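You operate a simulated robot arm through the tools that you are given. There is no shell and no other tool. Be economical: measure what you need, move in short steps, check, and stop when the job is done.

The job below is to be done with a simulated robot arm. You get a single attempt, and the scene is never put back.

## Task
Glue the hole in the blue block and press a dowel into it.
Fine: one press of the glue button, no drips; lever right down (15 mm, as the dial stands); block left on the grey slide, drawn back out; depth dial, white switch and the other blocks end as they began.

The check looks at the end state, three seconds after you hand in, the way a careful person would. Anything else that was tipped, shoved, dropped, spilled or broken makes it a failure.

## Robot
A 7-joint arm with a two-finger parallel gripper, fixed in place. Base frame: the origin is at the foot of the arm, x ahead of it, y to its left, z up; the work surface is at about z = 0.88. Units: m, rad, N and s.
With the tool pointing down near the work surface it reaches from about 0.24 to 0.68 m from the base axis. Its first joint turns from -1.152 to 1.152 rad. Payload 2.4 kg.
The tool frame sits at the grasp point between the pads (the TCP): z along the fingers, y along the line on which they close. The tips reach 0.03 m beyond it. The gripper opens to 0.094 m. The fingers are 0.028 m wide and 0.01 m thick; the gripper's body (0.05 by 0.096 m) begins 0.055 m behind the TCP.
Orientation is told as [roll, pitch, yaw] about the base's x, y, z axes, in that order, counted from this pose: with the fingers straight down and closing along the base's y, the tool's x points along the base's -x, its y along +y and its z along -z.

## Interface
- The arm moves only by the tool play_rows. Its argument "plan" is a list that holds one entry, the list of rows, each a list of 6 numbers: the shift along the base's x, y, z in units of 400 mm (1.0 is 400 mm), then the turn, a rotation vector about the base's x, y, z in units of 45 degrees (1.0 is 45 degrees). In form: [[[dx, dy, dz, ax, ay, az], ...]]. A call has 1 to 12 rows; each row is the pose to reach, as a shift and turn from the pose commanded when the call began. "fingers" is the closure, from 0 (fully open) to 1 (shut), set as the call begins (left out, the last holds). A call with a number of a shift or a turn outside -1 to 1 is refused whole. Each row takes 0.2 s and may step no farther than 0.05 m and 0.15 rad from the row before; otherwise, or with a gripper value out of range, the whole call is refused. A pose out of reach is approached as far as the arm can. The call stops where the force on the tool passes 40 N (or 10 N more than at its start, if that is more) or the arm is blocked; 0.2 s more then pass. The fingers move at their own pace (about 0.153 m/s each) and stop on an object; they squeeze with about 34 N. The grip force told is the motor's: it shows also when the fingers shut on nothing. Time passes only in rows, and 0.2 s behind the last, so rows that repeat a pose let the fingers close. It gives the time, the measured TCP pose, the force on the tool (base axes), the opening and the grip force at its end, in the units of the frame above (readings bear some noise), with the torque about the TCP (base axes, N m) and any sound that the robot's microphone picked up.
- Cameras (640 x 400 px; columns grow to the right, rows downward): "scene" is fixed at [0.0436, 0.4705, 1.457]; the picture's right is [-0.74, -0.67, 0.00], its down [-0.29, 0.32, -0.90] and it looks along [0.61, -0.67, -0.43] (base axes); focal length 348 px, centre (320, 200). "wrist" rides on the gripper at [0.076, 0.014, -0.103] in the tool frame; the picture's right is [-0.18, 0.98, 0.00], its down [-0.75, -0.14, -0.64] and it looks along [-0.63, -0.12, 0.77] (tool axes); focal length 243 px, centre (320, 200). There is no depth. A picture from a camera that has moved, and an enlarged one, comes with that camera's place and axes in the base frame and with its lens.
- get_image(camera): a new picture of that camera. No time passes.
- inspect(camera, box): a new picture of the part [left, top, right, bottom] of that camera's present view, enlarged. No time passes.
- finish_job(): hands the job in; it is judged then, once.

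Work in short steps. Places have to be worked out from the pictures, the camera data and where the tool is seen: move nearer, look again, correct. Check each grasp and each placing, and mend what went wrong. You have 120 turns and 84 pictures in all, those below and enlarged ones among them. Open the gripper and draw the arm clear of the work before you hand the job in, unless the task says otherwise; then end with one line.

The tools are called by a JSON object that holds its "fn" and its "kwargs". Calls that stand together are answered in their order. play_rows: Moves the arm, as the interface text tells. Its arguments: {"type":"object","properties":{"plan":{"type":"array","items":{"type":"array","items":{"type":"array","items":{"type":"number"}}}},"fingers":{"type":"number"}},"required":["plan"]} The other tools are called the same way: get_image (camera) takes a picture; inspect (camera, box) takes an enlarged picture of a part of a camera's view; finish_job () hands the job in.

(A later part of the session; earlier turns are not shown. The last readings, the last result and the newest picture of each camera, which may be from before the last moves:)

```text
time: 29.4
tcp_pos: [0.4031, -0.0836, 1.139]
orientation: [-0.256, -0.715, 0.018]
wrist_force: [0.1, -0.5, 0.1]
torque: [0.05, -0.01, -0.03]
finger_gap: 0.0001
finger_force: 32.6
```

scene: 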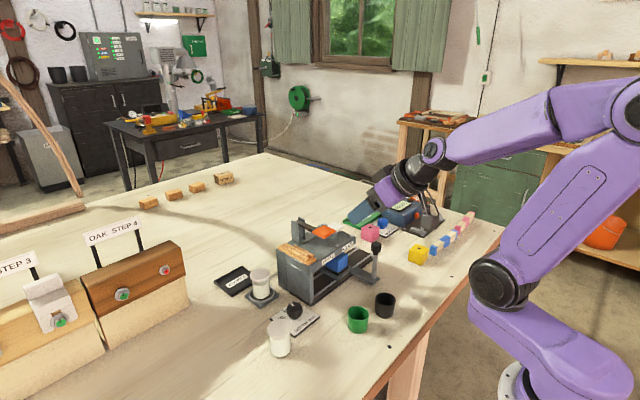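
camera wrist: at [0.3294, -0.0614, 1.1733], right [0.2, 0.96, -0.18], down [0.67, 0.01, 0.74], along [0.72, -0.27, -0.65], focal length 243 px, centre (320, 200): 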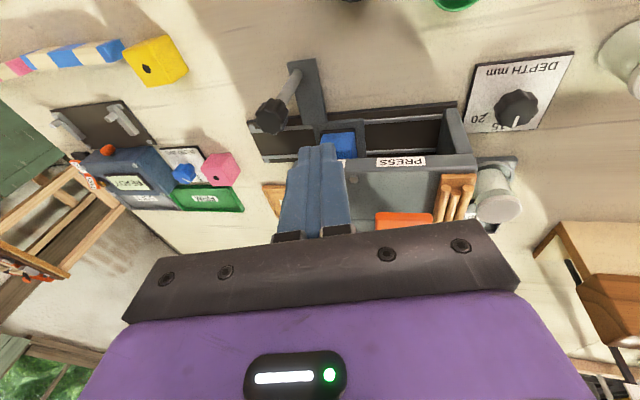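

Reached cleanly now. I remove the roll error (about the tilted axis).

{"fn": "play_rows", "kwargs": {"plan": [[[0, 0, 0, 0.12, 0, 0.1], [0, 0, 0, 0.246, 0, 0.195], [0, 0, 0, 0.246, 0, 0.195]]]}}

```text
time: 30.2
tcp_pos: [0.4014, -0.0833, 1.1404]
orientation: [0.001, -0.715, 0.003]
wrist_force: [-0.7, -0.5, 0.3]
torque: [-0.01, 0.01, -0.01]
finger_gap: 0.0
finger_force: 33.2
```

Good. Now I untilt stepwise by the reverse of the path that worked.

{"fn": "play_rows", "kwargs": {"plan": [[[0, 0, 0, 0, 0.16, 0], [0, 0, 0, 0, 0.32, 0], [0.02, -0.05, 0, 0, 0.48, 0], [0.04, -0.1, 0, 0, 0.64, 0], [0.05, -0.15, 0, 0, 0.8, 0], [0.05, -0.2, 0, 0, 0.91, 0], [0.05, -0.2, 0, 0, 0.91, 0]]]}}

```text
time: 31.8
tcp_pos: [0.4062, -0.1689, 1.0902]
orientation: [-0.238, -0.037, 0.018]
wrist_force: [-0.1, 1.1, 0.2]
torque: [-0.02, -0.02, 0.0]
finger_gap: 0.0002
finger_force: 33.0
out of reach, approached as far as the arm can: row 1, 2, 3, 4, 5, 6, 7
```

{"fn": "get_image", "kwargs": {"camera": "scene"}}

```text
39 pictures are left
```

scene: 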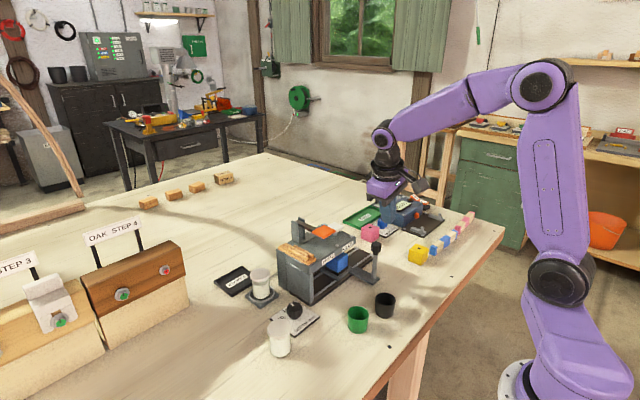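

The elbow seems to have drifted sideways. I move up and to +y, which should pull the first joint off its limit, while correcting the roll.

{"fn": "play_rows", "kwargs": {"plan": [[[0, 0.05, 0.08, 0, 0, 0], [0, 0.13, 0.16, 0, 0, 0], [0, 0.22, 0.24, 0, 0, 0], [0, 0.32, 0.3, 0, 0, 0], [0, 0.42, 0.34, 0.06, 0, 0], [0, 0.52, 0.38, 0.15, 0, 0], [0, 0.6, 0.4, 0.25, 0.04, 0], [0, 0.6, 0.4, 0.3, 0.04, 0], [0, 0.6, 0.4, 0.3, 0.04, 0]]]}}

```text
time: 33.8
tcp_pos: [0.4065, 0.0727, 1.2499]
orientation: [-0.278, -0.045, 0.018]
wrist_force: [-0.4, 0.0, 0.3]
torque: [0.0, 0.02, 0.0]
finger_gap: 0.0001
finger_force: 33.7
out of reach, approached as far as the arm can: row 2, 3, 5, 6, 7, 8, 9
```

Still stuck near roll -0.25, slightly worse at +y, so I try the other way: toward -y, where it was smaller.

{"fn": "play_rows", "kwargs": {"plan": [[[0, -0.1, 0.02, 0, 0, 0], [0, -0.2, 0.05, 0, 0, 0], [0, -0.3, 0.07, 0.02, 0, 0], [-0.02, -0.4, 0.1, 0.05, 0, 0], [-0.04, -0.5, 0.13, 0.08, 0, 0], [-0.06, -0.6, 0.15, 0.11, 0, 0], [-0.08, -0.7, 0.17, 0.15, 0.02, 0], [-0.1, -0.8, 0.19, 0.2, 0.04, 0], [-0.1, -0.9, 0.19, 0.25, 0.05, 0], [-0.1, -1.0, 0.19, 0.33, 0.05, 0], [-0.1, -1.0, 0.19, 0.35, 0.05, 0]]]}}

{"fn": "get_image", "kwargs": {"camera": "scene"}}

```text
time: 36.2
tcp_pos: [0.3475, -0.1278, 1.2797]
orientation: [-0.275, -0.043, 0.0]
wrist_force: [0.0, -0.3, -0.2]
torque: [0.0, -0.02, -0.03]
finger_gap: 0.0003
finger_force: 33.1
out of reach, approached as far as the arm can: row 4, 5, 6, 7, 8, 9, 10, 11
```

```text
38 pictures are left
```

scene: 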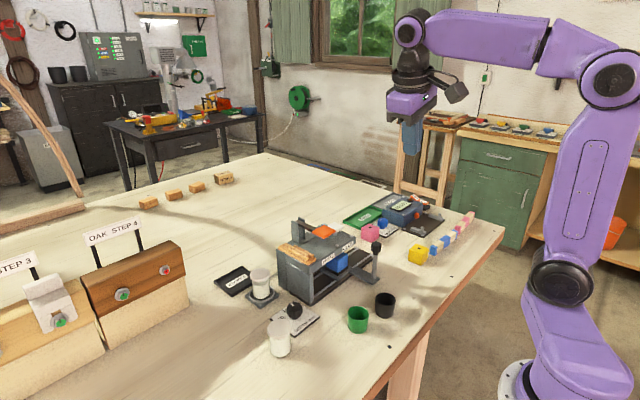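

I try the far +y side, high up, to free the joints, and then correct the roll there.

{"fn": "play_rows", "kwargs": {"plan": [[[0, 0.12, 0, 0, 0, 0], [0, 0.24, 0, 0, 0, 0], [0, 0.36, 0, 0, 0, 0], [0, 0.48, 0, 0, 0, 0], [0, 0.6, 0, 0, 0, 0], [0, 0.72, 0, 0, 0, 0], [0, 0.84, 0, 0, 0, 0], [0, 0.96, 0, 0, 0, 0], [0, 1.0, 0, 0.08, 0, 0], [0, 1.0, 0, 0.2, 0.03, 0], [0, 1.0, 0, 0.32, 0.05, 0]]]}}

{"fn": "get_image", "kwargs": {"camera": "scene"}}

```text
time: 38.6
tcp_pos: [0.3477, 0.1583, 1.2814]
orientation: [-0.277, -0.044, 0.0]
wrist_force: [-0.9, 0.0, -0.7]
torque: [0.0, 0.01, 0.02]
finger_gap: 0.0002
finger_force: 33.0
out of reach, approached as far as the arm can: row 7, 8, 9, 10, 11
```

```text
37 pictures are left
```

scene: 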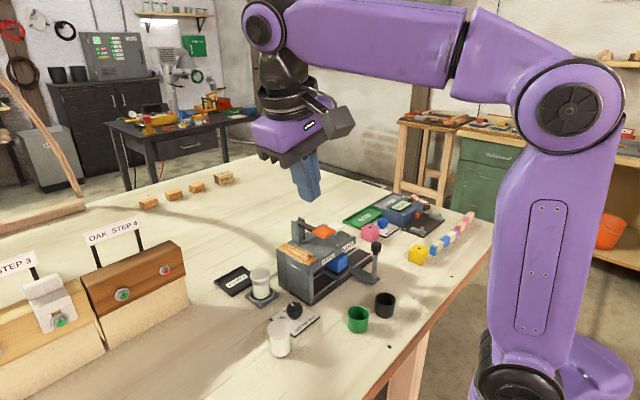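

Both directions clip; I return to the middle and probe whether yaw or roll changes are free there.

{"fn": "play_rows", "kwargs": {"plan": [[[0, -0.1, 0, 0, 0, 0], [0, -0.2, 0, 0, 0, 0], [0, -0.3, 0, 0, 0, 0], [0, -0.4, 0, 0, 0, 0], [0, -0.4, 0, 0, 0, 0.15], [0, -0.4, 0, 0, 0, 0.3], [0, -0.4, 0, 0, 0, 0.45]]]}}

{"fn": "play_rows", "kwargs": {"plan": [[[0, 0, 0, 0.12, 0, 0], [0, 0, 0, 0.25, 0, 0], [0, 0, 0, 0.25, 0, 0]]]}}

```text
time: 40.2
tcp_pos: [0.3497, -0.0056, 1.2823]
orientation: [-0.278, -0.044, 0.352]
wrist_force: [0.6, 0.0, 0.2]
torque: [0.05, 0.01, -0.01]
finger_gap: 0.0
finger_force: 33.0
```

```text
time: 41.0
tcp_pos: [0.3476, -0.0044, 1.2865]
orientation: [-0.271, -0.087, 0.354]
wrist_force: [0.0, 0.4, 0.2]
torque: [0.05, -0.02, 0.0]
finger_gap: 0.0
finger_force: 33.6
out of reach, approached as far as the arm can: row 1, 2, 3
```

Yaw is free while the tilt is stuck. I yaw further and try to remove the tilt at a different yaw.

{"fn": "play_rows", "kwargs": {"plan": [[[0, 0, 0, 0, 0, 0.17], [0, 0, 0, 0, 0, 0.34], [0, 0, 0, 0, 0, 0.51], [0, 0, 0, 0, 0, 0.68], [0, 0, 0, 0, 0, 0.85], [0, 0, 0, 0, 0, 1.0]]]}}

```text
time: 42.4
tcp_pos: [0.2267, 0.0908, 1.2443]
orientation: [-0.272, -0.087, 1.133]
wrist_force: [-0.4, -0.3, 0.4]
torque: [-0.02, -0.01, 0.01]
finger_gap: 0.0
finger_force: 32.8
out of reach, approached as far as the arm can: row 1, 2, 3, 4, 5, 6
```

{"fn": "get_image", "kwargs": {"camera": "scene"}}

{"fn": "get_image", "kwargs": {"camera": "wrist"}}

```text
36 pictures are left
```

scene: 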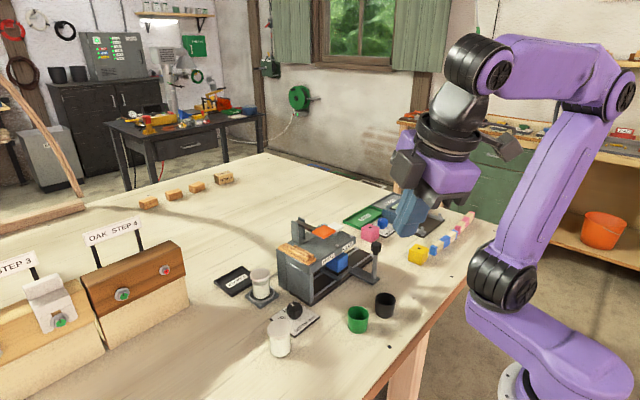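

```text
35 pictures are left
camera wrist: at [0.1536, 0.0317, 1.3308], right [-0.77, 0.59, -0.25], down [0.26, 0.64, 0.72], along [0.58, 0.49, -0.65], focal length 243 px, centre (320, 200)
```

wrist: 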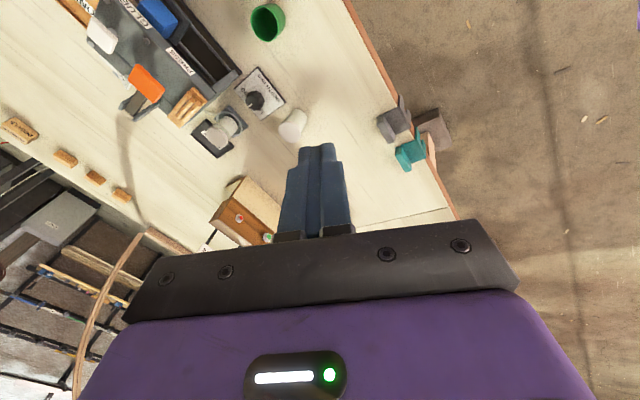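

I undo that yaw and then continue to negative yaw, testing there.

{"fn": "play_rows", "kwargs": {"plan": [[[0.05, -0.04, 0.02, 0, 0, -0.17], [0.1, -0.08, 0.04, 0, 0, -0.34], [0.15, -0.12, 0.06, 0, 0, -0.51], [0.2, -0.16, 0.08, 0, 0, -0.68], [0.25, -0.2, 0.1, 0, 0, -0.85], [0.3, -0.23, 0.1, 0, 0, -1.0], [0.3, -0.23, 0.1, 0, 0, -1.0]]]}}

{"fn": "play_rows", "kwargs": {"plan": [[[0, 0, 0, 0, 0, -0.17], [0, 0, 0, 0, 0, -0.34], [0, 0, 0, 0, 0, -0.51], [0, 0, 0, 0, 0, -0.68], [0, 0, 0, 0, 0, -0.85], [0, 0, 0, 0, 0, -1.0]]]}}

```text
time: 44.0
tcp_pos: [0.3428, -0.0109, 1.2862]
orientation: [-0.271, -0.088, 0.354]
wrist_force: [-0.6, -0.8, -0.5]
torque: [0.03, 0.0, 0.01]
finger_gap: 0.0
finger_force: 33.0
out of reach, approached as far as the arm can: row 1, 2, 3, 4
```

```text
time: 45.4
tcp_pos: [0.3408, -0.0069, 1.2848]
orientation: [-0.271, -0.089, -0.428]
wrist_force: [-0.5, 0.3, 0.3]
torque: [-0.02, -0.02, 0.01]
finger_gap: 0.0003
finger_force: 33.0
```

Free here. Now I try removing the tilt at this yaw.

{"fn": "play_rows", "kwargs": {"plan": [[[0, 0, 0, 0.09, -0.01, 0], [0, 0, 0, 0.18, -0.02, 0], [0, 0, 0, 0.27, -0.03, 0], [0, 0, 0, 0.361, -0.04, 0], [0, 0, 0, 0.361, -0.04, 0]]]}}

```text
time: 46.6
tcp_pos: [0.3396, -0.0062, 1.2856]
orientation: [-0.266, -0.082, -0.431]
wrist_force: [-0.9, -0.5, -0.5]
torque: [0.0, 0.0, 0.01]
finger_gap: 0.0
finger_force: 33.1
out of reach, approached as far as the arm can: row 1, 2, 3, 4, 5
```

The tilt won't come out here. The tilted posture (pitch ≈ -0.72, roll 0) was reached freely earlier, so I go back to it in the open, first restoring yaw and position.

{"fn": "play_rows", "kwargs": {"plan": [[[0.02, -0.03, -0.03, 0, 0, 0.14], [0.05, -0.08, -0.08, 0, 0, 0.28], [0.08, -0.13, -0.13, 0, 0, 0.42], [0.12, -0.18, -0.18, 0, 0, 0.55], [0.15, -0.2, -0.24, 0, -0.15, 0.55], [0.15, -0.2, -0.3, 0, -0.3, 0.55], [0.15, -0.2, -0.3, 0, -0.45, 0.55], [0.15, -0.2, -0.3, 0, -0.6, 0.55], [0.15, -0.2, -0.3, 0, -0.75, 0.55], [0.15, -0.2, -0.3, 0, -0.75, 0.55]]]}}

```text
time: 48.8
tcp_pos: [0.3996, -0.0876, 1.1638]
orientation: [-0.121, -0.656, -0.04]
wrist_force: [-0.1, -0.5, -0.8]
torque: [0.0, -0.03, 0.01]
finger_gap: 0.0002
finger_force: 33.0
```

Reached. I fix the residual roll/yaw and extend over the machine (well above it), then test a small untilt there.

{"fn": "play_rows", "kwargs": {"plan": [[[0, 0, 0, 0.122, 0, 0.145], [0.08, -0.03, 0.02, 0.122, 0, 0.145], [0.16, -0.06, 0.02, 0.122, 0, 0.145], [0.24, -0.09, 0.02, 0.122, 0, 0.145], [0.32, -0.11, 0.02, 0.122, 0, 0.145], [0.32, -0.11, 0.02, 0.122, 0, 0.145]]]}}

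{"fn": "play_rows", "kwargs": {"plan": [[[0, 0, 0, 0, 0.1, 0], [0, 0, 0, 0, 0.2, 0], [0, 0, 0, 0, 0.3, 0], [0, 0, 0, 0, 0.4, 0]]]}}

```text
time: 50.2
tcp_pos: [0.4898, -0.0749, 1.149]
orientation: [-0.022, -0.66, 0.0]
wrist_force: [0.3, 0.0, -0.1]
torque: [0.0, -0.03, 0.02]
finger_gap: 0.0
finger_force: 33.3
out of reach, approached as far as the arm can: row 1, 2, 3, 4, 5, 6
```

```text
time: 51.2
tcp_pos: [0.4685, -0.0368, 1.1208]
orientation: [-0.086, -0.401, 0.001]
wrist_force: [-0.6, -0.4, -0.1]
torque: [-0.02, -0.03, -0.01]
finger_gap: 0.0
finger_force: 33.2
out of reach, approached as far as the arm can: row 1, 2, 3, 4
```

{"fn": "get_image", "kwargs": {"camera": "scene"}}

```text
34 pictures are left
```

scene: 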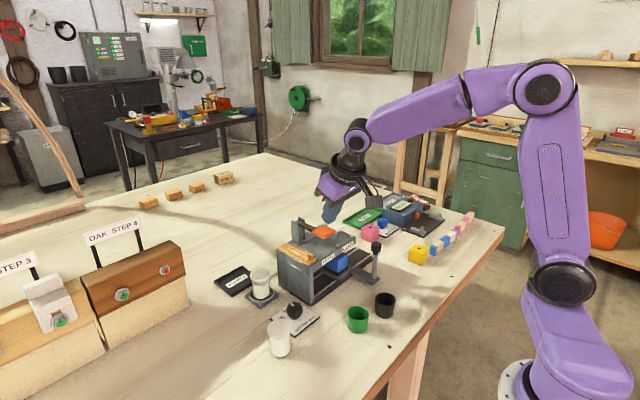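

My reading of the postures: the wrist's roll joint wound a full turn when I went low and tilted, so it now sits at its limit. The cure is to swing the tool axis once around the forearm axis in the opposite sense, high in free space. First I go to a central pose.

{"fn": "play_rows", "kwargs": {"plan": [[[-0.07, 0.05, 0.04, 0, -0.09, 0], [-0.15, 0.11, 0.08, 0, -0.18, 0], [-0.224, 0.167, 0.108, 0, -0.267, 0], [-0.224, 0.167, 0.108, 0, -0.267, 0]]]}}

```text
time: 52.2
tcp_pos: [0.3752, 0.0291, 1.1634]
orientation: [-0.087, -0.614, 0.002]
wrist_force: [0.7, -0.1, 1.4]
torque: [-0.02, 0.02, -0.02]
finger_gap: 0.0
finger_force: 32.7
```

Reached freely. Now the first quarter of the swing (toward -y and up), keeping the wrist centre about fixed.

{"fn": "play_rows", "kwargs": {"plan": [[[0.003, -0.037, 0.005, -0.001, -0.017, -0.171], [0.01, -0.076, 0.016, -0.009, -0.067, -0.334], [0.021, -0.117, 0.035, -0.028, -0.147, -0.483], [0.034, -0.159, 0.064, -0.062, -0.252, -0.609], [0.047, -0.2, 0.101, -0.108, -0.379, -0.705], [0.061, -0.235, 0.147, -0.165, -0.521, -0.771], [0.076, -0.26, 0.199, -0.223, -0.672, -0.797], [0.084, -0.268, 0.228, -0.251, -0.75, -0.796]]]}}

```text
time: 54.0
tcp_pos: [0.4103, -0.0758, 1.2548]
orientation: [-0.089, -1.224, -0.641]
wrist_force: [-0.3, 0.6, -0.7]
torque: [-0.03, 0.03, 0.0]
finger_gap: 0.0
finger_force: 33.2
```

No clipping: the unwinding direction is right. Second quarter (up and back to centre).

{"fn": "play_rows", "kwargs": {"plan": [[[0.017, -0.005, 0.058, -0.096, -0.13, 0.018], [0.036, 0.006, 0.115, -0.183, -0.257, 0.071], [0.055, 0.032, 0.1675, -0.253, -0.382, 0.155], [0.0725, 0.071, 0.212, -0.297, -0.497, 0.267], [0.087, 0.12, 0.2475, -0.315, -0.598, 0.401], [0.097, 0.177, 0.272, -0.306, -0.681, 0.553], [0.102, 0.237, 0.284, -0.274, -0.735, 0.713], [0.102, 0.2685, 0.2855, -0.251, -0.75, 0.796]]]}}

```text
time: 55.8
tcp_pos: [0.4526, 0.0331, 1.368]
orientation: [3.069, -1.31, 3.134]
wrist_force: [-0.3, -0.5, 0.2]
torque: [0.02, 0.02, -0.02]
finger_gap: 0.0001
finger_force: 33.7
```

Third quarter: over to +y and down.

{"fn": "play_rows", "kwargs": {"plan": [[[-0.0025, 0.0615, -0.006, -0.001, 0.017, 0.171], [-0.01, 0.121, -0.0245, -0.009, 0.067, 0.334], [-0.022, 0.174, -0.054, -0.028, 0.147, 0.483], [-0.038, 0.219, -0.095, -0.062, 0.252, 0.609], [-0.056, 0.2515, -0.144, -0.108, 0.379, 0.705], [-0.0755, 0.27, -0.199, -0.165, 0.521, 0.771], [-0.094, 0.273, -0.256, -0.223, 0.672, 0.797], [-0.102, 0.2685, -0.2855, -0.251, 0.75, 0.796]]]}}

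```text
time: 57.6
tcp_pos: [0.4127, 0.138, 1.253]
orientation: [-0.092, -1.222, 0.651]
wrist_force: [-1.0, 0.2, -0.7]
torque: [0.03, -0.01, -0.02]
finger_gap: 0.0002
finger_force: 33.1
```

Last quarter: down and back to centre.

{"fn": "play_rows", "kwargs": {"plan": [[[-0.016, -0.019, -0.055, -0.096, 0.13, -0.018], [-0.03, -0.05, -0.1045, -0.183, 0.257, -0.071], [-0.044, -0.089, -0.147, -0.253, 0.382, -0.155], [-0.057, -0.13, -0.179, -0.297, 0.497, -0.267], [-0.069, -0.172, -0.203, -0.315, 0.598, -0.401], [-0.078, -0.2125, -0.218, -0.306, 0.681, -0.553], [-0.083, -0.25, -0.2255, -0.274, 0.735, -0.713], [-0.084, -0.2685, -0.2265, -0.251, 0.75, -0.796]]]}}

```text
time: 59.4
tcp_pos: [0.3783, 0.0328, 1.1618]
orientation: [-0.088, -0.612, 0.001]
wrist_force: [0.9, 0.1, -0.1]
torque: [-0.01, 0.01, -0.02]
finger_gap: 0.0
finger_force: 33.0
```

Full circle without clipping. Now I untilt: pitch +0.612 and the small roll.

{"fn": "play_rows", "kwargs": {"plan": [[[0, 0, 0.02, 0, 0.15, 0], [0, 0, 0.05, 0, 0.3, 0], [0, -0.05, 0.08, 0, 0.45, 0], [0, -0.1, 0.1, 0.03, 0.6, 0], [0, -0.15, 0.1, 0.08, 0.75, 0.03], [0, -0.15, 0.1, 0.1, 0.78, 0.04]]]}}

```text
time: 60.8
tcp_pos: [0.3774, -0.0285, 1.204]
orientation: [0.001, 0.003, 0.009]
wrist_force: [0.4, 0.6, 0.4]
torque: [0.03, -0.03, 0.01]
finger_gap: 0.0
finger_force: 33.3
```

The tool is vertical again. I look at the machine from here to pin down the button and paddle.

{"fn": "get_image", "kwargs": {"camera": "wrist"}}

{"fn": "inspect", "kwargs": {"camera": "scene", "box": [270, 200, 410, 300]}}

```text
33 pictures are left
camera wrist: at [0.3017, -0.0155, 1.3061], right [0.18, 0.98, 0.0], down [0.76, -0.13, 0.64], along [0.63, -0.11, -0.77], focal length 243 px, centre (320, 200)
```

wrist: 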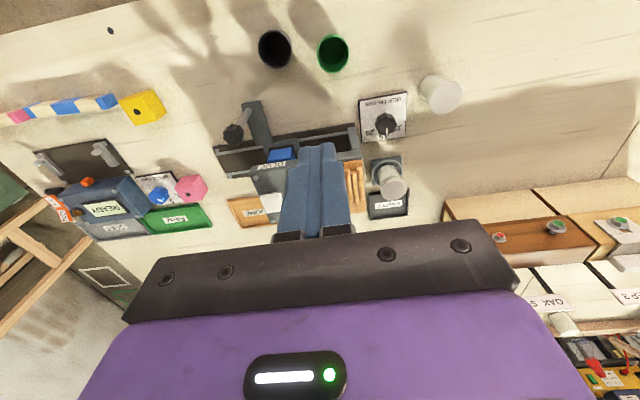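

```text
4.00 times, centred on (340, 250) of scene
camera zoom: at [0.0436, 0.4705, 1.457], right [-0.74, -0.67, 0.0], down [-0.29, 0.32, -0.9], along [0.61, -0.67, -0.43], focal length 1392 px, centre (240, 0)
```

zoom: 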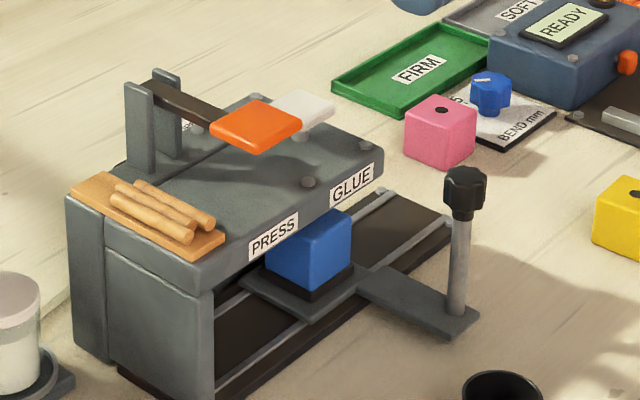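

Button is at about (0.539,-0.136,1.009). I move above it with the fingers shut.

{"fn": "play_rows", "kwargs": {"plan": [[[0.1, -0.065, 0, 0, 0, 0], [0.2, -0.13, 0, 0, 0, 0], [0.3, -0.195, 0, 0, 0, 0], [0.4, -0.26, -0.03, 0, 0, 0], [0.4, -0.26, -0.14, 0, 0, 0], [0.4, -0.26, -0.25, 0, 0, 0], [0.4, -0.26, -0.34, 0, 0, 0], [0.4, -0.26, -0.34, 0, 0, 0]]], "fingers": 1}}

{"fn": "inspect", "kwargs": {"camera": "scene", "box": [270, 180, 410, 280]}}

{"fn": "get_image", "kwargs": {"camera": "wrist"}}

```text
time: 62.6
tcp_pos: [0.5393, -0.1331, 1.0685]
orientation: [-0.001, 0.001, 0.01]
wrist_force: [0.3, 0.8, 0.0]
torque: [0.02, -0.01, 0.01]
finger_gap: 0.0
finger_force: 32.9
```

```text
4.00 times, centred on (340, 230) of scene
camera zoom: at [0.0436, 0.4705, 1.457], right [-0.74, -0.67, 0.0], down [-0.29, 0.32, -0.9], along [0.61, -0.67, -0.43], focal length 1392 px, centre (240, 80)
```

zoom: 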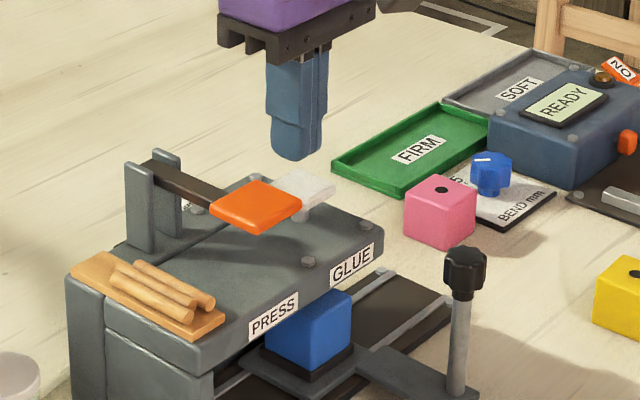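

```text
30 pictures are left
camera wrist: at [0.463, -0.1185, 1.1706], right [0.18, 0.98, 0.0], down [0.76, -0.13, 0.64], along [0.63, -0.11, -0.77], focal length 243 px, centre (320, 200)
```

wrist: 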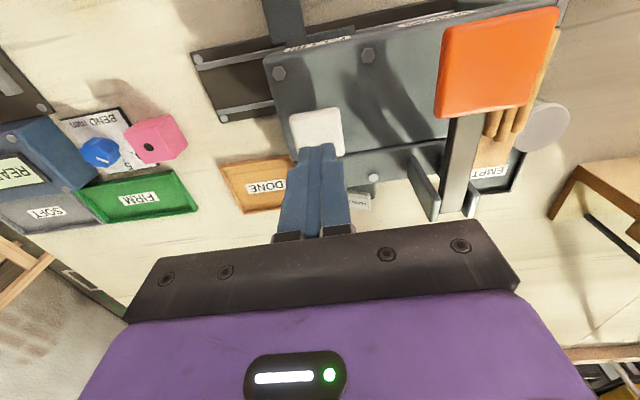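

Tips are right above the button. I shift 4 mm back and press slowly down, listening.

{"fn": "play_rows", "kwargs": {"plan": [[[-0.01, 0, -0.04, 0, 0, 0], [-0.01, 0, -0.06, 0, 0, 0], [-0.01, 0, -0.07, 0, 0, 0], [-0.01, 0, -0.08, 0, 0, 0]]]}}

```text
time: 63.6
tcp_pos: [0.536, -0.1338, 1.0368]
orientation: [-0.003, -0.002, 0.007]
wrist_force: [2.1, 1.6, 5.5]
torque: [0.04, 0.04, -0.04]
finger_gap: 0.0
finger_force: 33.2
heard: click
```

A click at 5.5 N: the button was pressed once. I lift straight off and check.

{"fn": "play_rows", "kwargs": {"plan": [[[0, 0, 0.05, 0, 0, 0], [0, 0, 0.15, 0, 0, 0], [-0.05, 0, 0.26, 0, 0, 0]]]}}

{"fn": "inspect", "kwargs": {"camera": "scene", "box": [290, 200, 390, 290]}}

```text
time: 64.4
tcp_pos: [0.5157, -0.1331, 1.1396]
orientation: [-0.003, 0.001, 0.008]
wrist_force: [0.0, -0.3, 0.4]
torque: [0.0, -0.02, -0.03]
finger_gap: 0.0002
finger_force: 33.4
```

```text
4.44 times, centred on (340, 245) of scene
camera zoom: at [0.0436, 0.4705, 1.457], right [-0.74, -0.67, 0.0], down [-0.29, 0.32, -0.9], along [0.61, -0.67, -0.43], focal length 1546 px, centre (231, 0)
```

zoom: 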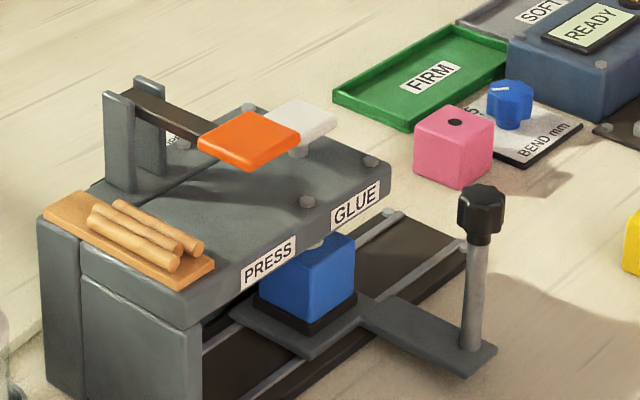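

{"fn": "inspect", "kwargs": {"camera": "scene", "box": [340, 235, 380, 265]}}

```text
13.33 times, centred on (360, 250) of scene
camera zoom: at [0.0436, 0.4705, 1.457], right [-0.74, -0.67, 0.0], down [-0.29, 0.32, -0.9], along [0.61, -0.67, -0.43], focal length 4639 px, centre (-213, -467)
```

zoom: 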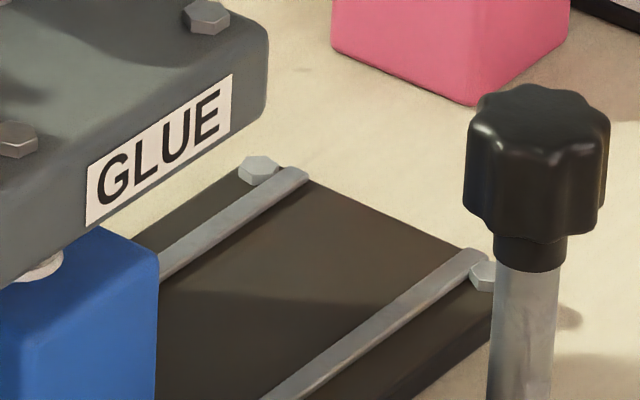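

A pale glue bead shows at the hole and there is no drip elsewhere. I return to the knob at (0.426,-0.163) and lower around it.

{"fn": "play_rows", "kwargs": {"plan": [[[-0.11, -0.04, 0, 0, 0, -0.01], [-0.22, -0.0725, 0, 0, 0, -0.01], [-0.22, -0.0725, -0.1, 0, 0, -0.01], [-0.22, -0.0725, -0.2, 0, 0, -0.01]]], "fingers": 0.36}}

{"fn": "get_image", "kwargs": {"camera": "wrist"}}

```text
time: 65.4
tcp_pos: [0.4274, -0.1613, 1.0606]
orientation: [-0.001, 0.001, -0.001]
wrist_force: [0.0, 0.3, 0.0]
torque: [-0.02, -0.01, -0.01]
finger_gap: 0.0599
finger_force: 0.0
```

```text
27 pictures are left
camera wrist: at [0.3518, -0.1471, 1.1619], right [0.18, 0.98, 0.0], down [0.75, -0.14, 0.64], along [0.63, -0.12, -0.77], focal length 243 px, centre (320, 200)
```

wrist: 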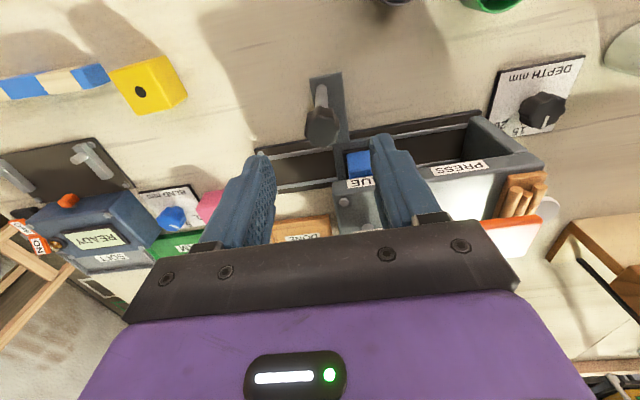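

Knob at (0.425,-0.161), between the fingers. I descend and close.

{"fn": "play_rows", "kwargs": {"plan": [[[0, 0, -0.08, 0, 0, 0], [0, 0, -0.15, 0, 0, 0], [0, 0, -0.19, 0, 0, 0]]]}}

{"fn": "play_rows", "kwargs": {"plan": [[[0, 0, 0, 0, 0, 0], [0, 0, 0, 0, 0, 0], [0, 0, 0, 0, 0, 0]]], "fingers": 1}}

```text
time: 66.2
tcp_pos: [0.4273, -0.1614, 0.9821]
orientation: [0.0, 0.0, 0.001]
wrist_force: [-0.6, -0.1, 0.0]
torque: [0.01, 0.02, -0.02]
finger_gap: 0.0603
finger_force: 0.1
```

```text
time: 67.0
tcp_pos: [0.4272, -0.1603, 0.9826]
orientation: [-0.002, 0.003, 0.001]
wrist_force: [-0.2, 0.4, -9.9]
torque: [-0.05, -0.78, -0.01]
finger_gap: 0.0244
finger_force: 44.6
```

Gripped. Slide +75 mm to the press station in small steps.

{"fn": "play_rows", "kwargs": {"plan": [[[0, 0.015, 0, 0, 0, 0], [0, 0.03, 0, 0, 0, 0], [0, 0.045, 0, 0, 0, 0], [0, 0.06, 0, 0, 0, 0], [0, 0.075, 0, 0, 0, 0], [0, 0.09, 0, 0, 0, 0]]]}}

{"fn": "play_rows", "kwargs": {"plan": [[[0, 0.0175, 0, 0, 0, 0], [0, 0.035, 0, 0, 0, 0], [0, 0.0525, 0, 0, 0, 0], [0, 0.07, 0, 0, 0, 0], [0, 0.085, 0, 0, 0, 0], [0, 0.0975, 0, 0, 0, 0]]]}}

{"fn": "inspect", "kwargs": {"camera": "scene", "box": [270, 200, 410, 300]}}

```text
time: 68.4
tcp_pos: [0.4268, -0.1254, 0.9827]
orientation: [-0.002, 0.001, 0.0]
wrist_force: [11.6, -0.1, -24.0]
torque: [-0.02, 0.65, -0.01]
finger_gap: 0.0243
finger_force: 44.9
```

```text
time: 69.8
tcp_pos: [0.427, -0.0867, 0.9835]
orientation: [-0.002, 0.002, 0.002]
wrist_force: [-1.5, 0.6, -4.7]
torque: [-0.01, 0.92, -0.07]
finger_gap: 0.0242
finger_force: 44.6
```

```text
4.00 times, centred on (340, 250) of scene
camera zoom: at [0.0437, 0.4706, 1.457], right [-0.74, -0.67, 0.0], down [-0.29, 0.32, -0.9], along [0.61, -0.67, -0.43], focal length 1392 px, centre (240, 0)
```

zoom: 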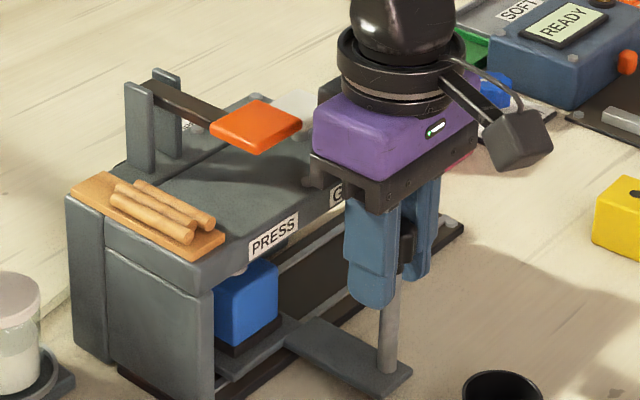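

{"fn": "inspect", "kwargs": {"camera": "scene", "box": [315, 245, 365, 285]}}

```text
10.00 times, centred on (340, 265) of scene
camera zoom: at [0.0437, 0.4706, 1.457], right [-0.74, -0.67, 0.0], down [-0.29, 0.32, -0.9], along [0.61, -0.67, -0.43], focal length 3479 px, centre (120, -450)
```

zoom: 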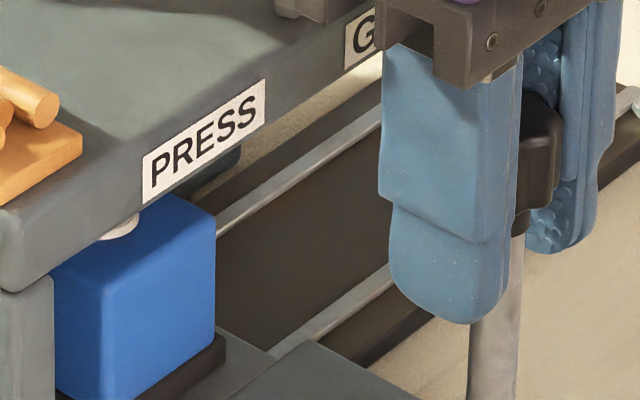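

Block is under PRESS (hole about y = -0.050, matching the ram), with the pale glue bead on its hole. I release the knob and rise.

{"fn": "play_rows", "kwargs": {"plan": [[[0, 0, 0, 0, 0, 0], [0, 0, 0, 0, 0, 0]]], "fingers": 0.36}}

{"fn": "play_rows", "kwargs": {"plan": [[[0, 0, 0.08, 0, 0, 0], [0, 0, 0.18, 0, 0, 0], [0, 0, 0.28, 0, 0, 0], [0, 0, 0.38, 0, 0, 0]]]}}

{"fn": "get_image", "kwargs": {"camera": "wrist"}}

{"fn": "inspect", "kwargs": {"camera": "scene", "box": [270, 200, 410, 300]}}

```text
time: 70.4
tcp_pos: [0.4282, -0.0869, 0.9842]
orientation: [0.0, -0.001, 0.0]
wrist_force: [-0.3, -0.2, 0.1]
torque: [0.01, -0.01, 0.0]
finger_gap: 0.0601
finger_force: 0.0
```

```text
time: 71.4
tcp_pos: [0.4275, -0.0889, 1.1341]
orientation: [-0.002, 0.0, -0.001]
wrist_force: [-0.3, -0.3, 0.7]
torque: [-0.01, 0.0, -0.01]
finger_gap: 0.0602
finger_force: 0.1
```

```text
24 pictures are left
camera wrist: at [0.3528, -0.0757, 1.2362], right [0.18, 0.98, 0.0], down [0.75, -0.14, 0.64], along [0.63, -0.12, -0.77], focal length 243 px, centre (320, 200)
```

wrist: 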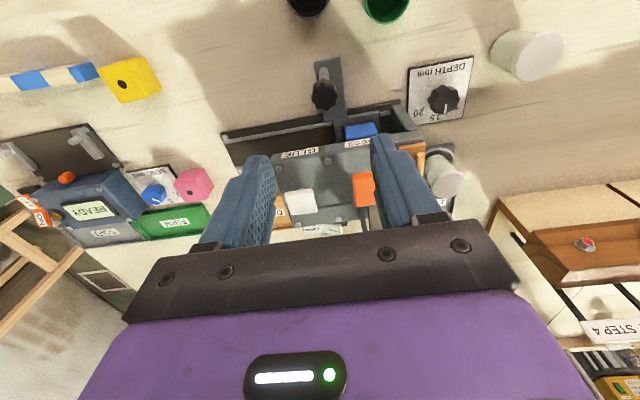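

```text
4.00 times, centred on (340, 250) of scene
camera zoom: at [0.0436, 0.4705, 1.457], right [-0.74, -0.67, 0.0], down [-0.29, 0.32, -0.9], along [0.61, -0.67, -0.43], focal length 1392 px, centre (240, 0)
```

zoom: 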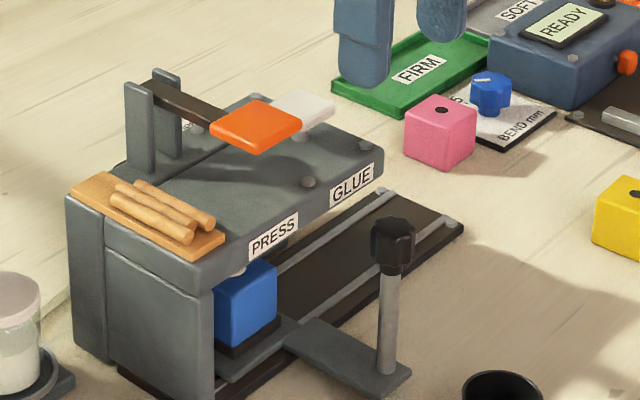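

Slide stays under PRESS. I move over the orange paddle at about (0.498,-0.046) with the fingers shut.

{"fn": "play_rows", "kwargs": {"plan": [[[0.0, 0.05, 0.02, 0, 0, 0], [0.1, 0.105, 0.02, 0, 0, 0], [0.175, 0.105, 0.0, 0, 0, 0], [0.175, 0.105, -0.05, 0, 0, 0], [0.175, 0.105, -0.08, 0, 0, 0]]], "fingers": 1}}

{"fn": "get_image", "kwargs": {"camera": "wrist"}}

{"fn": "inspect", "kwargs": {"camera": "scene", "box": [260, 180, 400, 280]}}

```text
time: 72.6
tcp_pos: [0.4972, -0.043, 1.1032]
orientation: [-0.002, 0.0, 0.001]
wrist_force: [0.4, -0.4, -0.4]
torque: [-0.01, 0.02, 0.0]
finger_gap: 0.0
finger_force: 32.9
```

```text
22 pictures are left
camera wrist: at [0.4213, -0.0298, 1.2043], right [0.18, 0.98, 0.0], down [0.75, -0.14, 0.64], along [0.63, -0.12, -0.77], focal length 243 px, centre (320, 200)
```

wrist: 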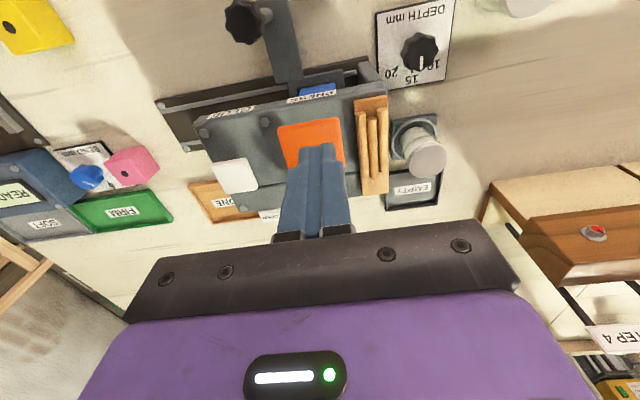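

```text
4.00 times, centred on (330, 230) of scene
camera zoom: at [0.0436, 0.4705, 1.457], right [-0.74, -0.67, 0.0], down [-0.29, 0.32, -0.9], along [0.61, -0.67, -0.43], focal length 1392 px, centre (280, 80)
```

zoom: 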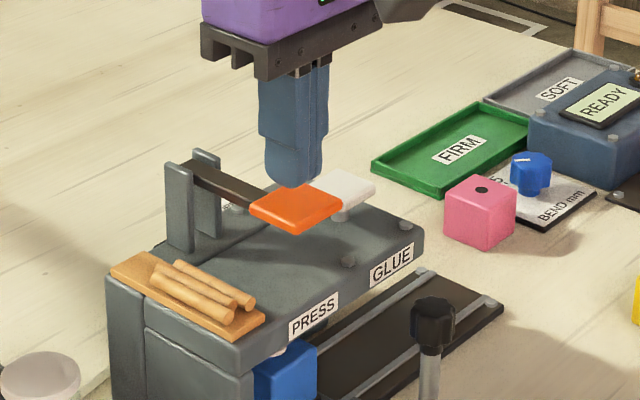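

Tips are just above the paddle (paddle y≈-0.05). I align and push down in small steps.

{"fn": "play_rows", "kwargs": {"plan": [[[0.01, -0.0125, -0.03, 0, 0, 0], [0.01, -0.0125, -0.06, 0, 0, 0], [0.01, -0.0125, -0.075, 0, 0, 0], [0.01, -0.0125, -0.09, 0, 0, 0], [0.01, -0.0125, -0.105, 0, 0, 0]]]}}

{"fn": "inspect", "kwargs": {"camera": "scene", "box": [260, 180, 400, 280]}}

```text
time: 73.8
tcp_pos: [0.5006, -0.0495, 1.063]
orientation: [-0.002, 0.0, 0.0]
wrist_force: [0.0, 1.0, 4.1]
torque: [0.04, -0.08, -0.02]
finger_gap: 0.0001
finger_force: 33.4
```

```text
4.00 times, centred on (330, 230) of scene
camera zoom: at [0.0435, 0.4706, 1.457], right [-0.74, -0.67, 0.0], down [-0.29, 0.32, -0.9], along [0.61, -0.67, -0.43], focal length 1392 px, centre (280, 80)
```

zoom: 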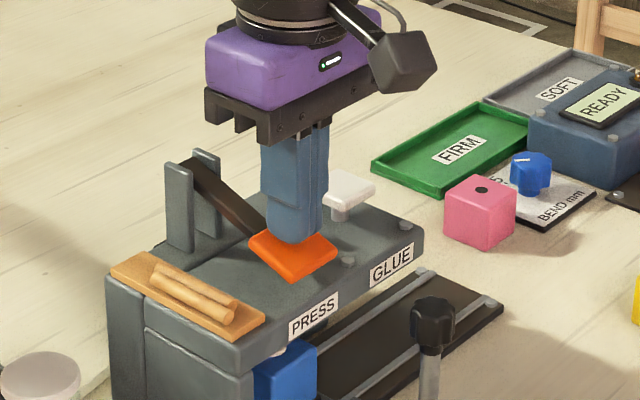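

The lever goes down with 4 N and a dowel has left the rack. I keep pushing to the stop.

{"fn": "play_rows", "kwargs": {"plan": [[[0, 0, -0.01, 0, 0, 0], [0, 0, -0.02, 0, 0, 0], [0, 0, -0.03, 0, 0, 0], [0, 0, -0.04, 0, 0, 0], [0, 0, -0.05, 0, 0, 0], [0, 0, -0.06, 0, 0, 0]]]}}

{"fn": "inspect", "kwargs": {"camera": "scene", "box": [260, 180, 400, 280]}}

```text
time: 74.3
tcp_pos: [0.5002, -0.0505, 1.0626]
orientation: [-0.002, -0.005, 0.0]
wrist_force: [-8.7, 1.0, 12.6]
torque: [0.06, 0.09, -0.06]
finger_gap: 0.0
finger_force: 33.0
stopped in row 2: the force on the tool passed its limit at 47 N (the readings are from after the stop); the commanded pose is now the measured one
```

```text
4.00 times, centred on (330, 230) of scene
camera zoom: at [0.0431, 0.4706, 1.457], right [-0.74, -0.67, 0.0], down [-0.28, 0.32, -0.91], along [0.61, -0.67, -0.43], focal length 1392 px, centre (280, 80)
```

zoom: 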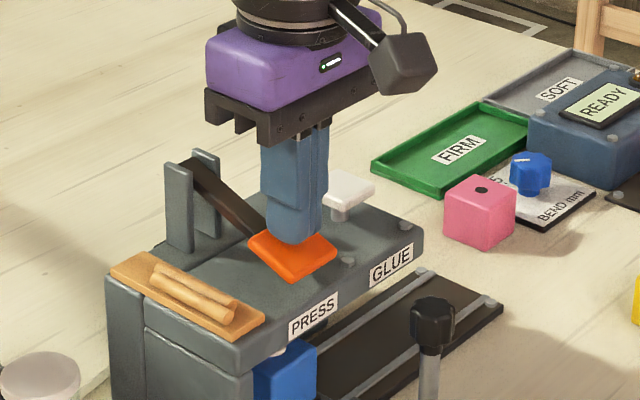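

It stopped at 47 N. To tell a real end stop from resistance, I push again in 1 mm steps without lifting.

{"fn": "play_rows", "kwargs": {"plan": [[[0, 0, -0.0025, 0, 0, 0], [0, 0, -0.005, 0, 0, 0], [0, 0, -0.0075, 0, 0, 0]]]}}

{"fn": "get_image", "kwargs": {"camera": "wrist"}}

```text
time: 74.9
tcp_pos: [0.5009, -0.0494, 1.0627]
orientation: [-0.001, -0.008, 0.0]
wrist_force: [-7.6, 1.9, 11.4]
torque: [0.05, 0.07, 0.01]
finger_gap: 0.0
finger_force: 33.0
stopped in row 3: the force on the tool passed its limit at 42 N (the readings are from after the stop); the commanded pose is now the measured one
```

```text
18 pictures are left
camera wrist: at [0.4237, -0.0349, 1.1629], right [0.18, 0.98, 0.0], down [0.75, -0.14, 0.65], along [0.64, -0.12, -0.76], focal length 243 px, centre (320, 200)
```

wrist: 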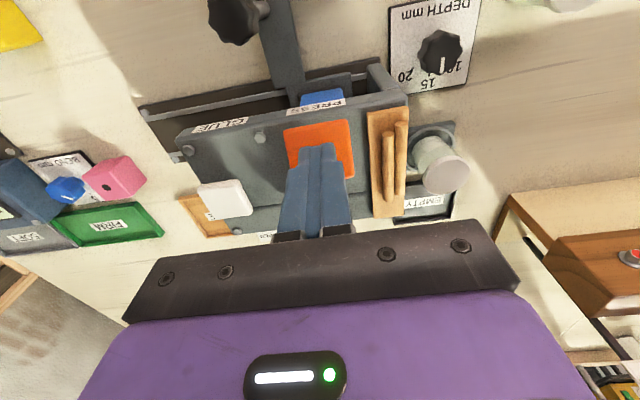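

{"fn": "inspect", "kwargs": {"camera": "scene", "box": [315, 245, 355, 275]}}

```text
13.33 times, centred on (335, 260) of scene
camera zoom: at [0.0432, 0.4706, 1.457], right [-0.74, -0.67, 0.0], down [-0.28, 0.32, -0.91], along [0.61, -0.67, -0.43], focal length 4639 px, centre (120, -600)
```

zoom: 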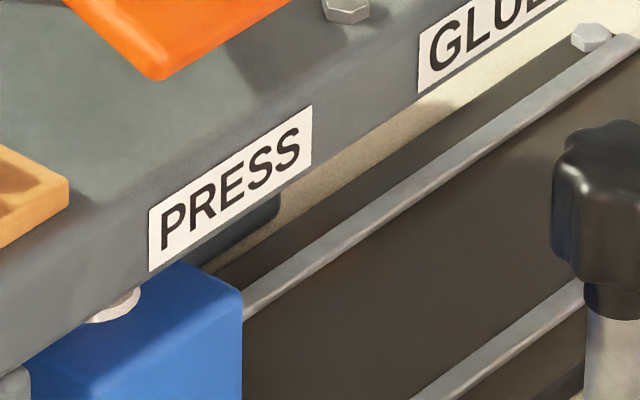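

The lever doesn't yield further: a firm stop. I lift slowly off the paddle and watch what the lever does.

{"fn": "play_rows", "kwargs": {"plan": [[[0, 0, 0.02, 0, 0, 0], [0, 0, 0.05, 0, 0, 0], [0, 0, 0.12, 0, 0, 0], [0, 0, 0.2, 0, 0, 0]]]}}

{"fn": "inspect", "kwargs": {"camera": "scene", "box": [270, 200, 390, 290]}}

```text
time: 75.9
tcp_pos: [0.5018, -0.0508, 1.1396]
orientation: [-0.003, -0.009, -0.001]
wrist_force: [-0.5, -0.7, 0.1]
torque: [-0.04, 0.0, 0.02]
finger_gap: 0.0001
finger_force: 32.5
```

```text
4.44 times, centred on (330, 245) of scene
camera zoom: at [0.0436, 0.4705, 1.457], right [-0.74, -0.67, 0.0], down [-0.29, 0.32, -0.9], along [0.61, -0.67, -0.43], focal length 1546 px, centre (276, 0)
```

zoom: 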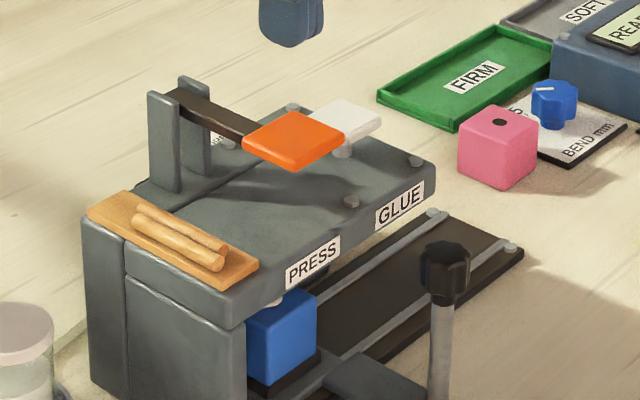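

The lever sprang back up and two dowels remain, so one was used. Now back to the knob at (0.427,-0.087).

{"fn": "play_rows", "kwargs": {"plan": [[[-0.1, -0.05, 0, 0, 0.01, 0], [-0.185, -0.0925, 0, 0, 0.011, 0], [-0.185, -0.0925, -0.1, 0, 0.011, 0], [-0.185, -0.0925, -0.2, 0, 0.011, 0]]], "fingers": 0.36}}

{"fn": "get_image", "kwargs": {"camera": "wrist"}}

```text
time: 76.9
tcp_pos: [0.4269, -0.0874, 1.0616]
orientation: [-0.002, -0.001, 0.0]
wrist_force: [-0.3, 0.2, -0.4]
torque: [0.01, 0.03, -0.02]
finger_gap: 0.0603
finger_force: 0.1
```

```text
15 pictures are left
camera wrist: at [0.3514, -0.0734, 1.1635], right [0.18, 0.98, 0.0], down [0.75, -0.14, 0.64], along [0.63, -0.12, -0.77], focal length 243 px, centre (320, 200)
```

wrist: 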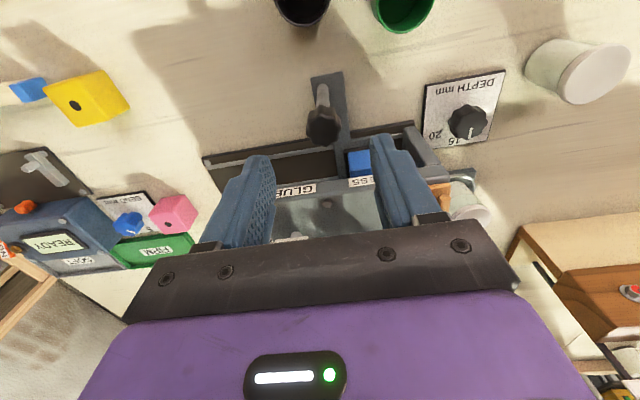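

Knob lies between the fingers as before; I descend and close.

{"fn": "play_rows", "kwargs": {"plan": [[[0, 0, -0.08, 0, 0, 0], [0, 0, -0.15, 0, 0, 0], [0, 0, -0.19, 0, 0, 0]]]}}

{"fn": "play_rows", "kwargs": {"plan": [[[0, 0, 0, 0, 0, 0], [0, 0, 0, 0, 0, 0], [0, 0, 0, 0, 0, 0]]], "fingers": 1}}

{"fn": "play_rows", "kwargs": {"plan": [[[0, -0.015, 0, 0, 0, 0], [0, -0.03, 0, 0, 0, 0], [0, -0.05, 0, 0, 0, 0], [0, -0.07, 0, 0, 0, 0], [0, -0.09, 0, 0, 0, 0], [0, -0.11, 0, 0, 0, 0]]]}}

```text
time: 77.7
tcp_pos: [0.4269, -0.09, 0.9859]
orientation: [-0.004, -0.002, -0.001]
wrist_force: [-0.2, 0.0, 0.3]
torque: [-0.02, -0.02, 0.03]
finger_gap: 0.0601
finger_force: 0.1
```

```text
time: 78.5
tcp_pos: [0.4274, -0.0892, 0.9852]
orientation: [-0.001, -0.002, 0.001]
wrist_force: [1.4, 0.5, -10.2]
torque: [-0.01, -0.72, 0.07]
finger_gap: 0.0243
finger_force: 44.8
```

```text
time: 79.9
tcp_pos: [0.4273, -0.1317, 0.9854]
orientation: [-0.001, 0.002, 0.001]
wrist_force: [2.8, 0.0, -21.4]
torque: [0.0, -0.73, -0.01]
finger_gap: 0.0245
finger_force: 44.9
```

Sliding out fine; I ease 1 mm down to relieve the pull and continue most of the way.

{"fn": "play_rows", "kwargs": {"plan": [[[0, -0.02, -0.0025, 0, 0, 0], [0, -0.04, -0.0025, 0, 0, 0], [0, -0.06, -0.0025, 0, 0, 0], [0, -0.08, -0.0025, 0, 0, 0], [0, -0.1, -0.0025, 0, 0, 0], [0, -0.12, -0.0025, 0, 0, 0], [0, -0.14, -0.0025, 0, 0, 0], [0, -0.16, -0.0025, 0, 0, 0]]]}}

{"fn": "inspect", "kwargs": {"camera": "scene", "box": [290, 200, 430, 300]}}

```text
time: 81.7
tcp_pos: [0.4274, -0.1942, 0.9842]
orientation: [-0.003, -0.002, -0.001]
wrist_force: [-10.4, 0.2, 20.1]
torque: [-0.05, -0.57, 0.03]
finger_gap: 0.0243
finger_force: 45.1
```

```text
4.00 times, centred on (360, 250) of scene
camera zoom: at [0.043, 0.4707, 1.457], right [-0.74, -0.67, 0.0], down [-0.28, 0.32, -0.91], along [0.61, -0.67, -0.43], focal length 1392 px, centre (160, 0)
```

zoom: 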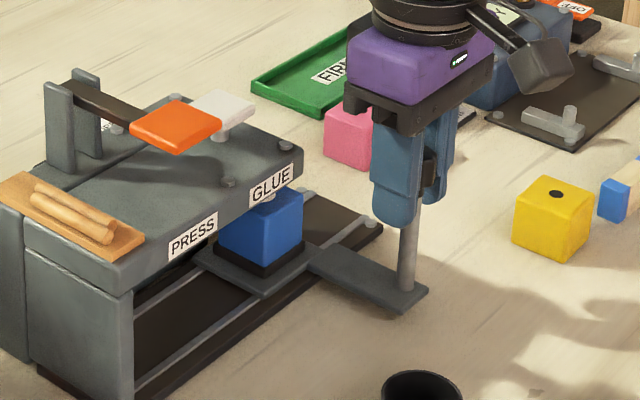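

{"fn": "play_rows", "kwargs": {"plan": [[[0, -0.02, 0.0025, 0, 0, 0], [0, -0.04, 0.0025, 0, 0, 0], [0, -0.06, 0.0025, 0, 0, 0], [0, -0.08, 0.0025, 0, 0, 0], [0, -0.1, 0.0025, 0, 0, 0], [0, -0.115, 0.0025, 0, 0, 0], [0, -0.125, 0.0025, 0, 0, 0], [0, -0.13, 0.0025, 0, 0, 0]]]}}

{"fn": "inspect", "kwargs": {"camera": "scene", "box": [290, 200, 430, 300]}}

```text
time: 83.5
tcp_pos: [0.4274, -0.2471, 0.9854]
orientation: [-0.002, 0.0, -0.002]
wrist_force: [0.7, -0.9, -21.5]
torque: [-0.07, -0.77, 0.07]
finger_gap: 0.0243
finger_force: 44.9
```

```text
4.00 times, centred on (360, 250) of scene
camera zoom: at [0.0439, 0.4704, 1.4571], right [-0.74, -0.67, 0.0], down [-0.29, 0.32, -0.9], along [0.61, -0.67, -0.43], focal length 1392 px, centre (160, 0)
```

zoom: 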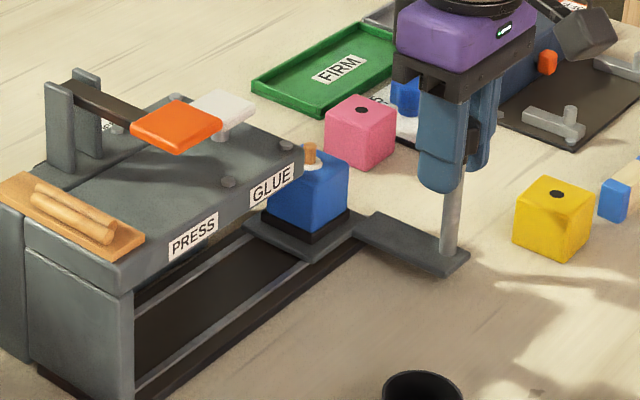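

The block is out with an upright dowel and a glue ring. I release, rise, and inspect.

{"fn": "play_rows", "kwargs": {"plan": [[[0, 0, 0, 0, 0, 0], [0, 0, 0, 0, 0, 0]]], "fingers": 0.36}}

{"fn": "play_rows", "kwargs": {"plan": [[[0, 0, 0.08, 0, 0, 0], [0, 0, 0.18, 0, 0, 0], [0, 0, 0.28, 0, 0, 0], [-0.05, -0.05, 0.38, 0, 0, 0], [-0.1, -0.1, 0.45, 0, 0, 0]]]}}

{"fn": "inspect", "kwargs": {"camera": "scene", "box": [340, 220, 400, 270]}}

{"fn": "get_image", "kwargs": {"camera": "wrist"}}

```text
time: 84.1
tcp_pos: [0.4283, -0.2454, 0.9856]
orientation: [-0.003, -0.001, 0.001]
wrist_force: [-0.6, 0.6, 0.5]
torque: [0.01, 0.03, -0.02]
finger_gap: 0.0601
finger_force: 0.0
```

```text
time: 85.3
tcp_pos: [0.3855, -0.2873, 1.1666]
orientation: [-0.002, 0.0, 0.0]
wrist_force: [-0.1, -0.2, -0.1]
torque: [0.0, -0.08, -0.02]
finger_gap: 0.0603
finger_force: 0.1
```

```text
8.00 times, centred on (370, 245) of scene
camera zoom: at [0.0436, 0.4706, 1.457], right [-0.74, -0.67, 0.0], down [-0.29, 0.32, -0.9], along [0.61, -0.67, -0.43], focal length 2783 px, centre (-80, -160)
```

zoom: 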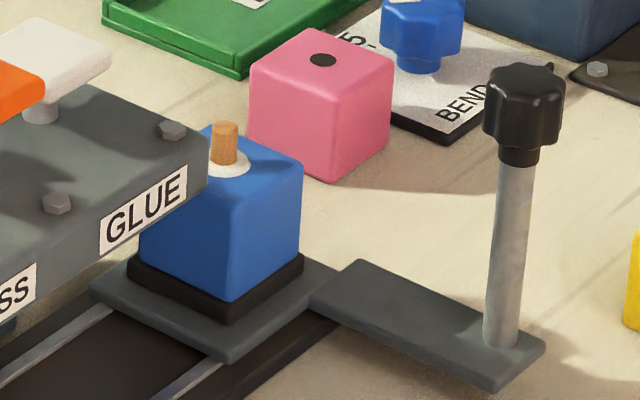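

```text
11 pictures are left
camera wrist: at [0.3092, -0.2715, 1.2672], right [0.18, 0.98, 0.0], down [0.75, -0.14, 0.64], along [0.63, -0.12, -0.77], focal length 243 px, centre (320, 200)
```

wrist: 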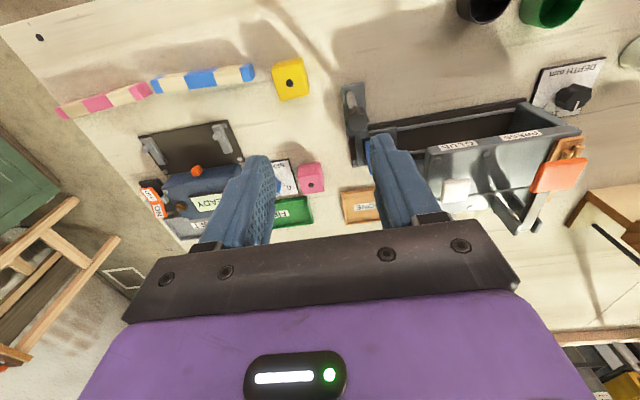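

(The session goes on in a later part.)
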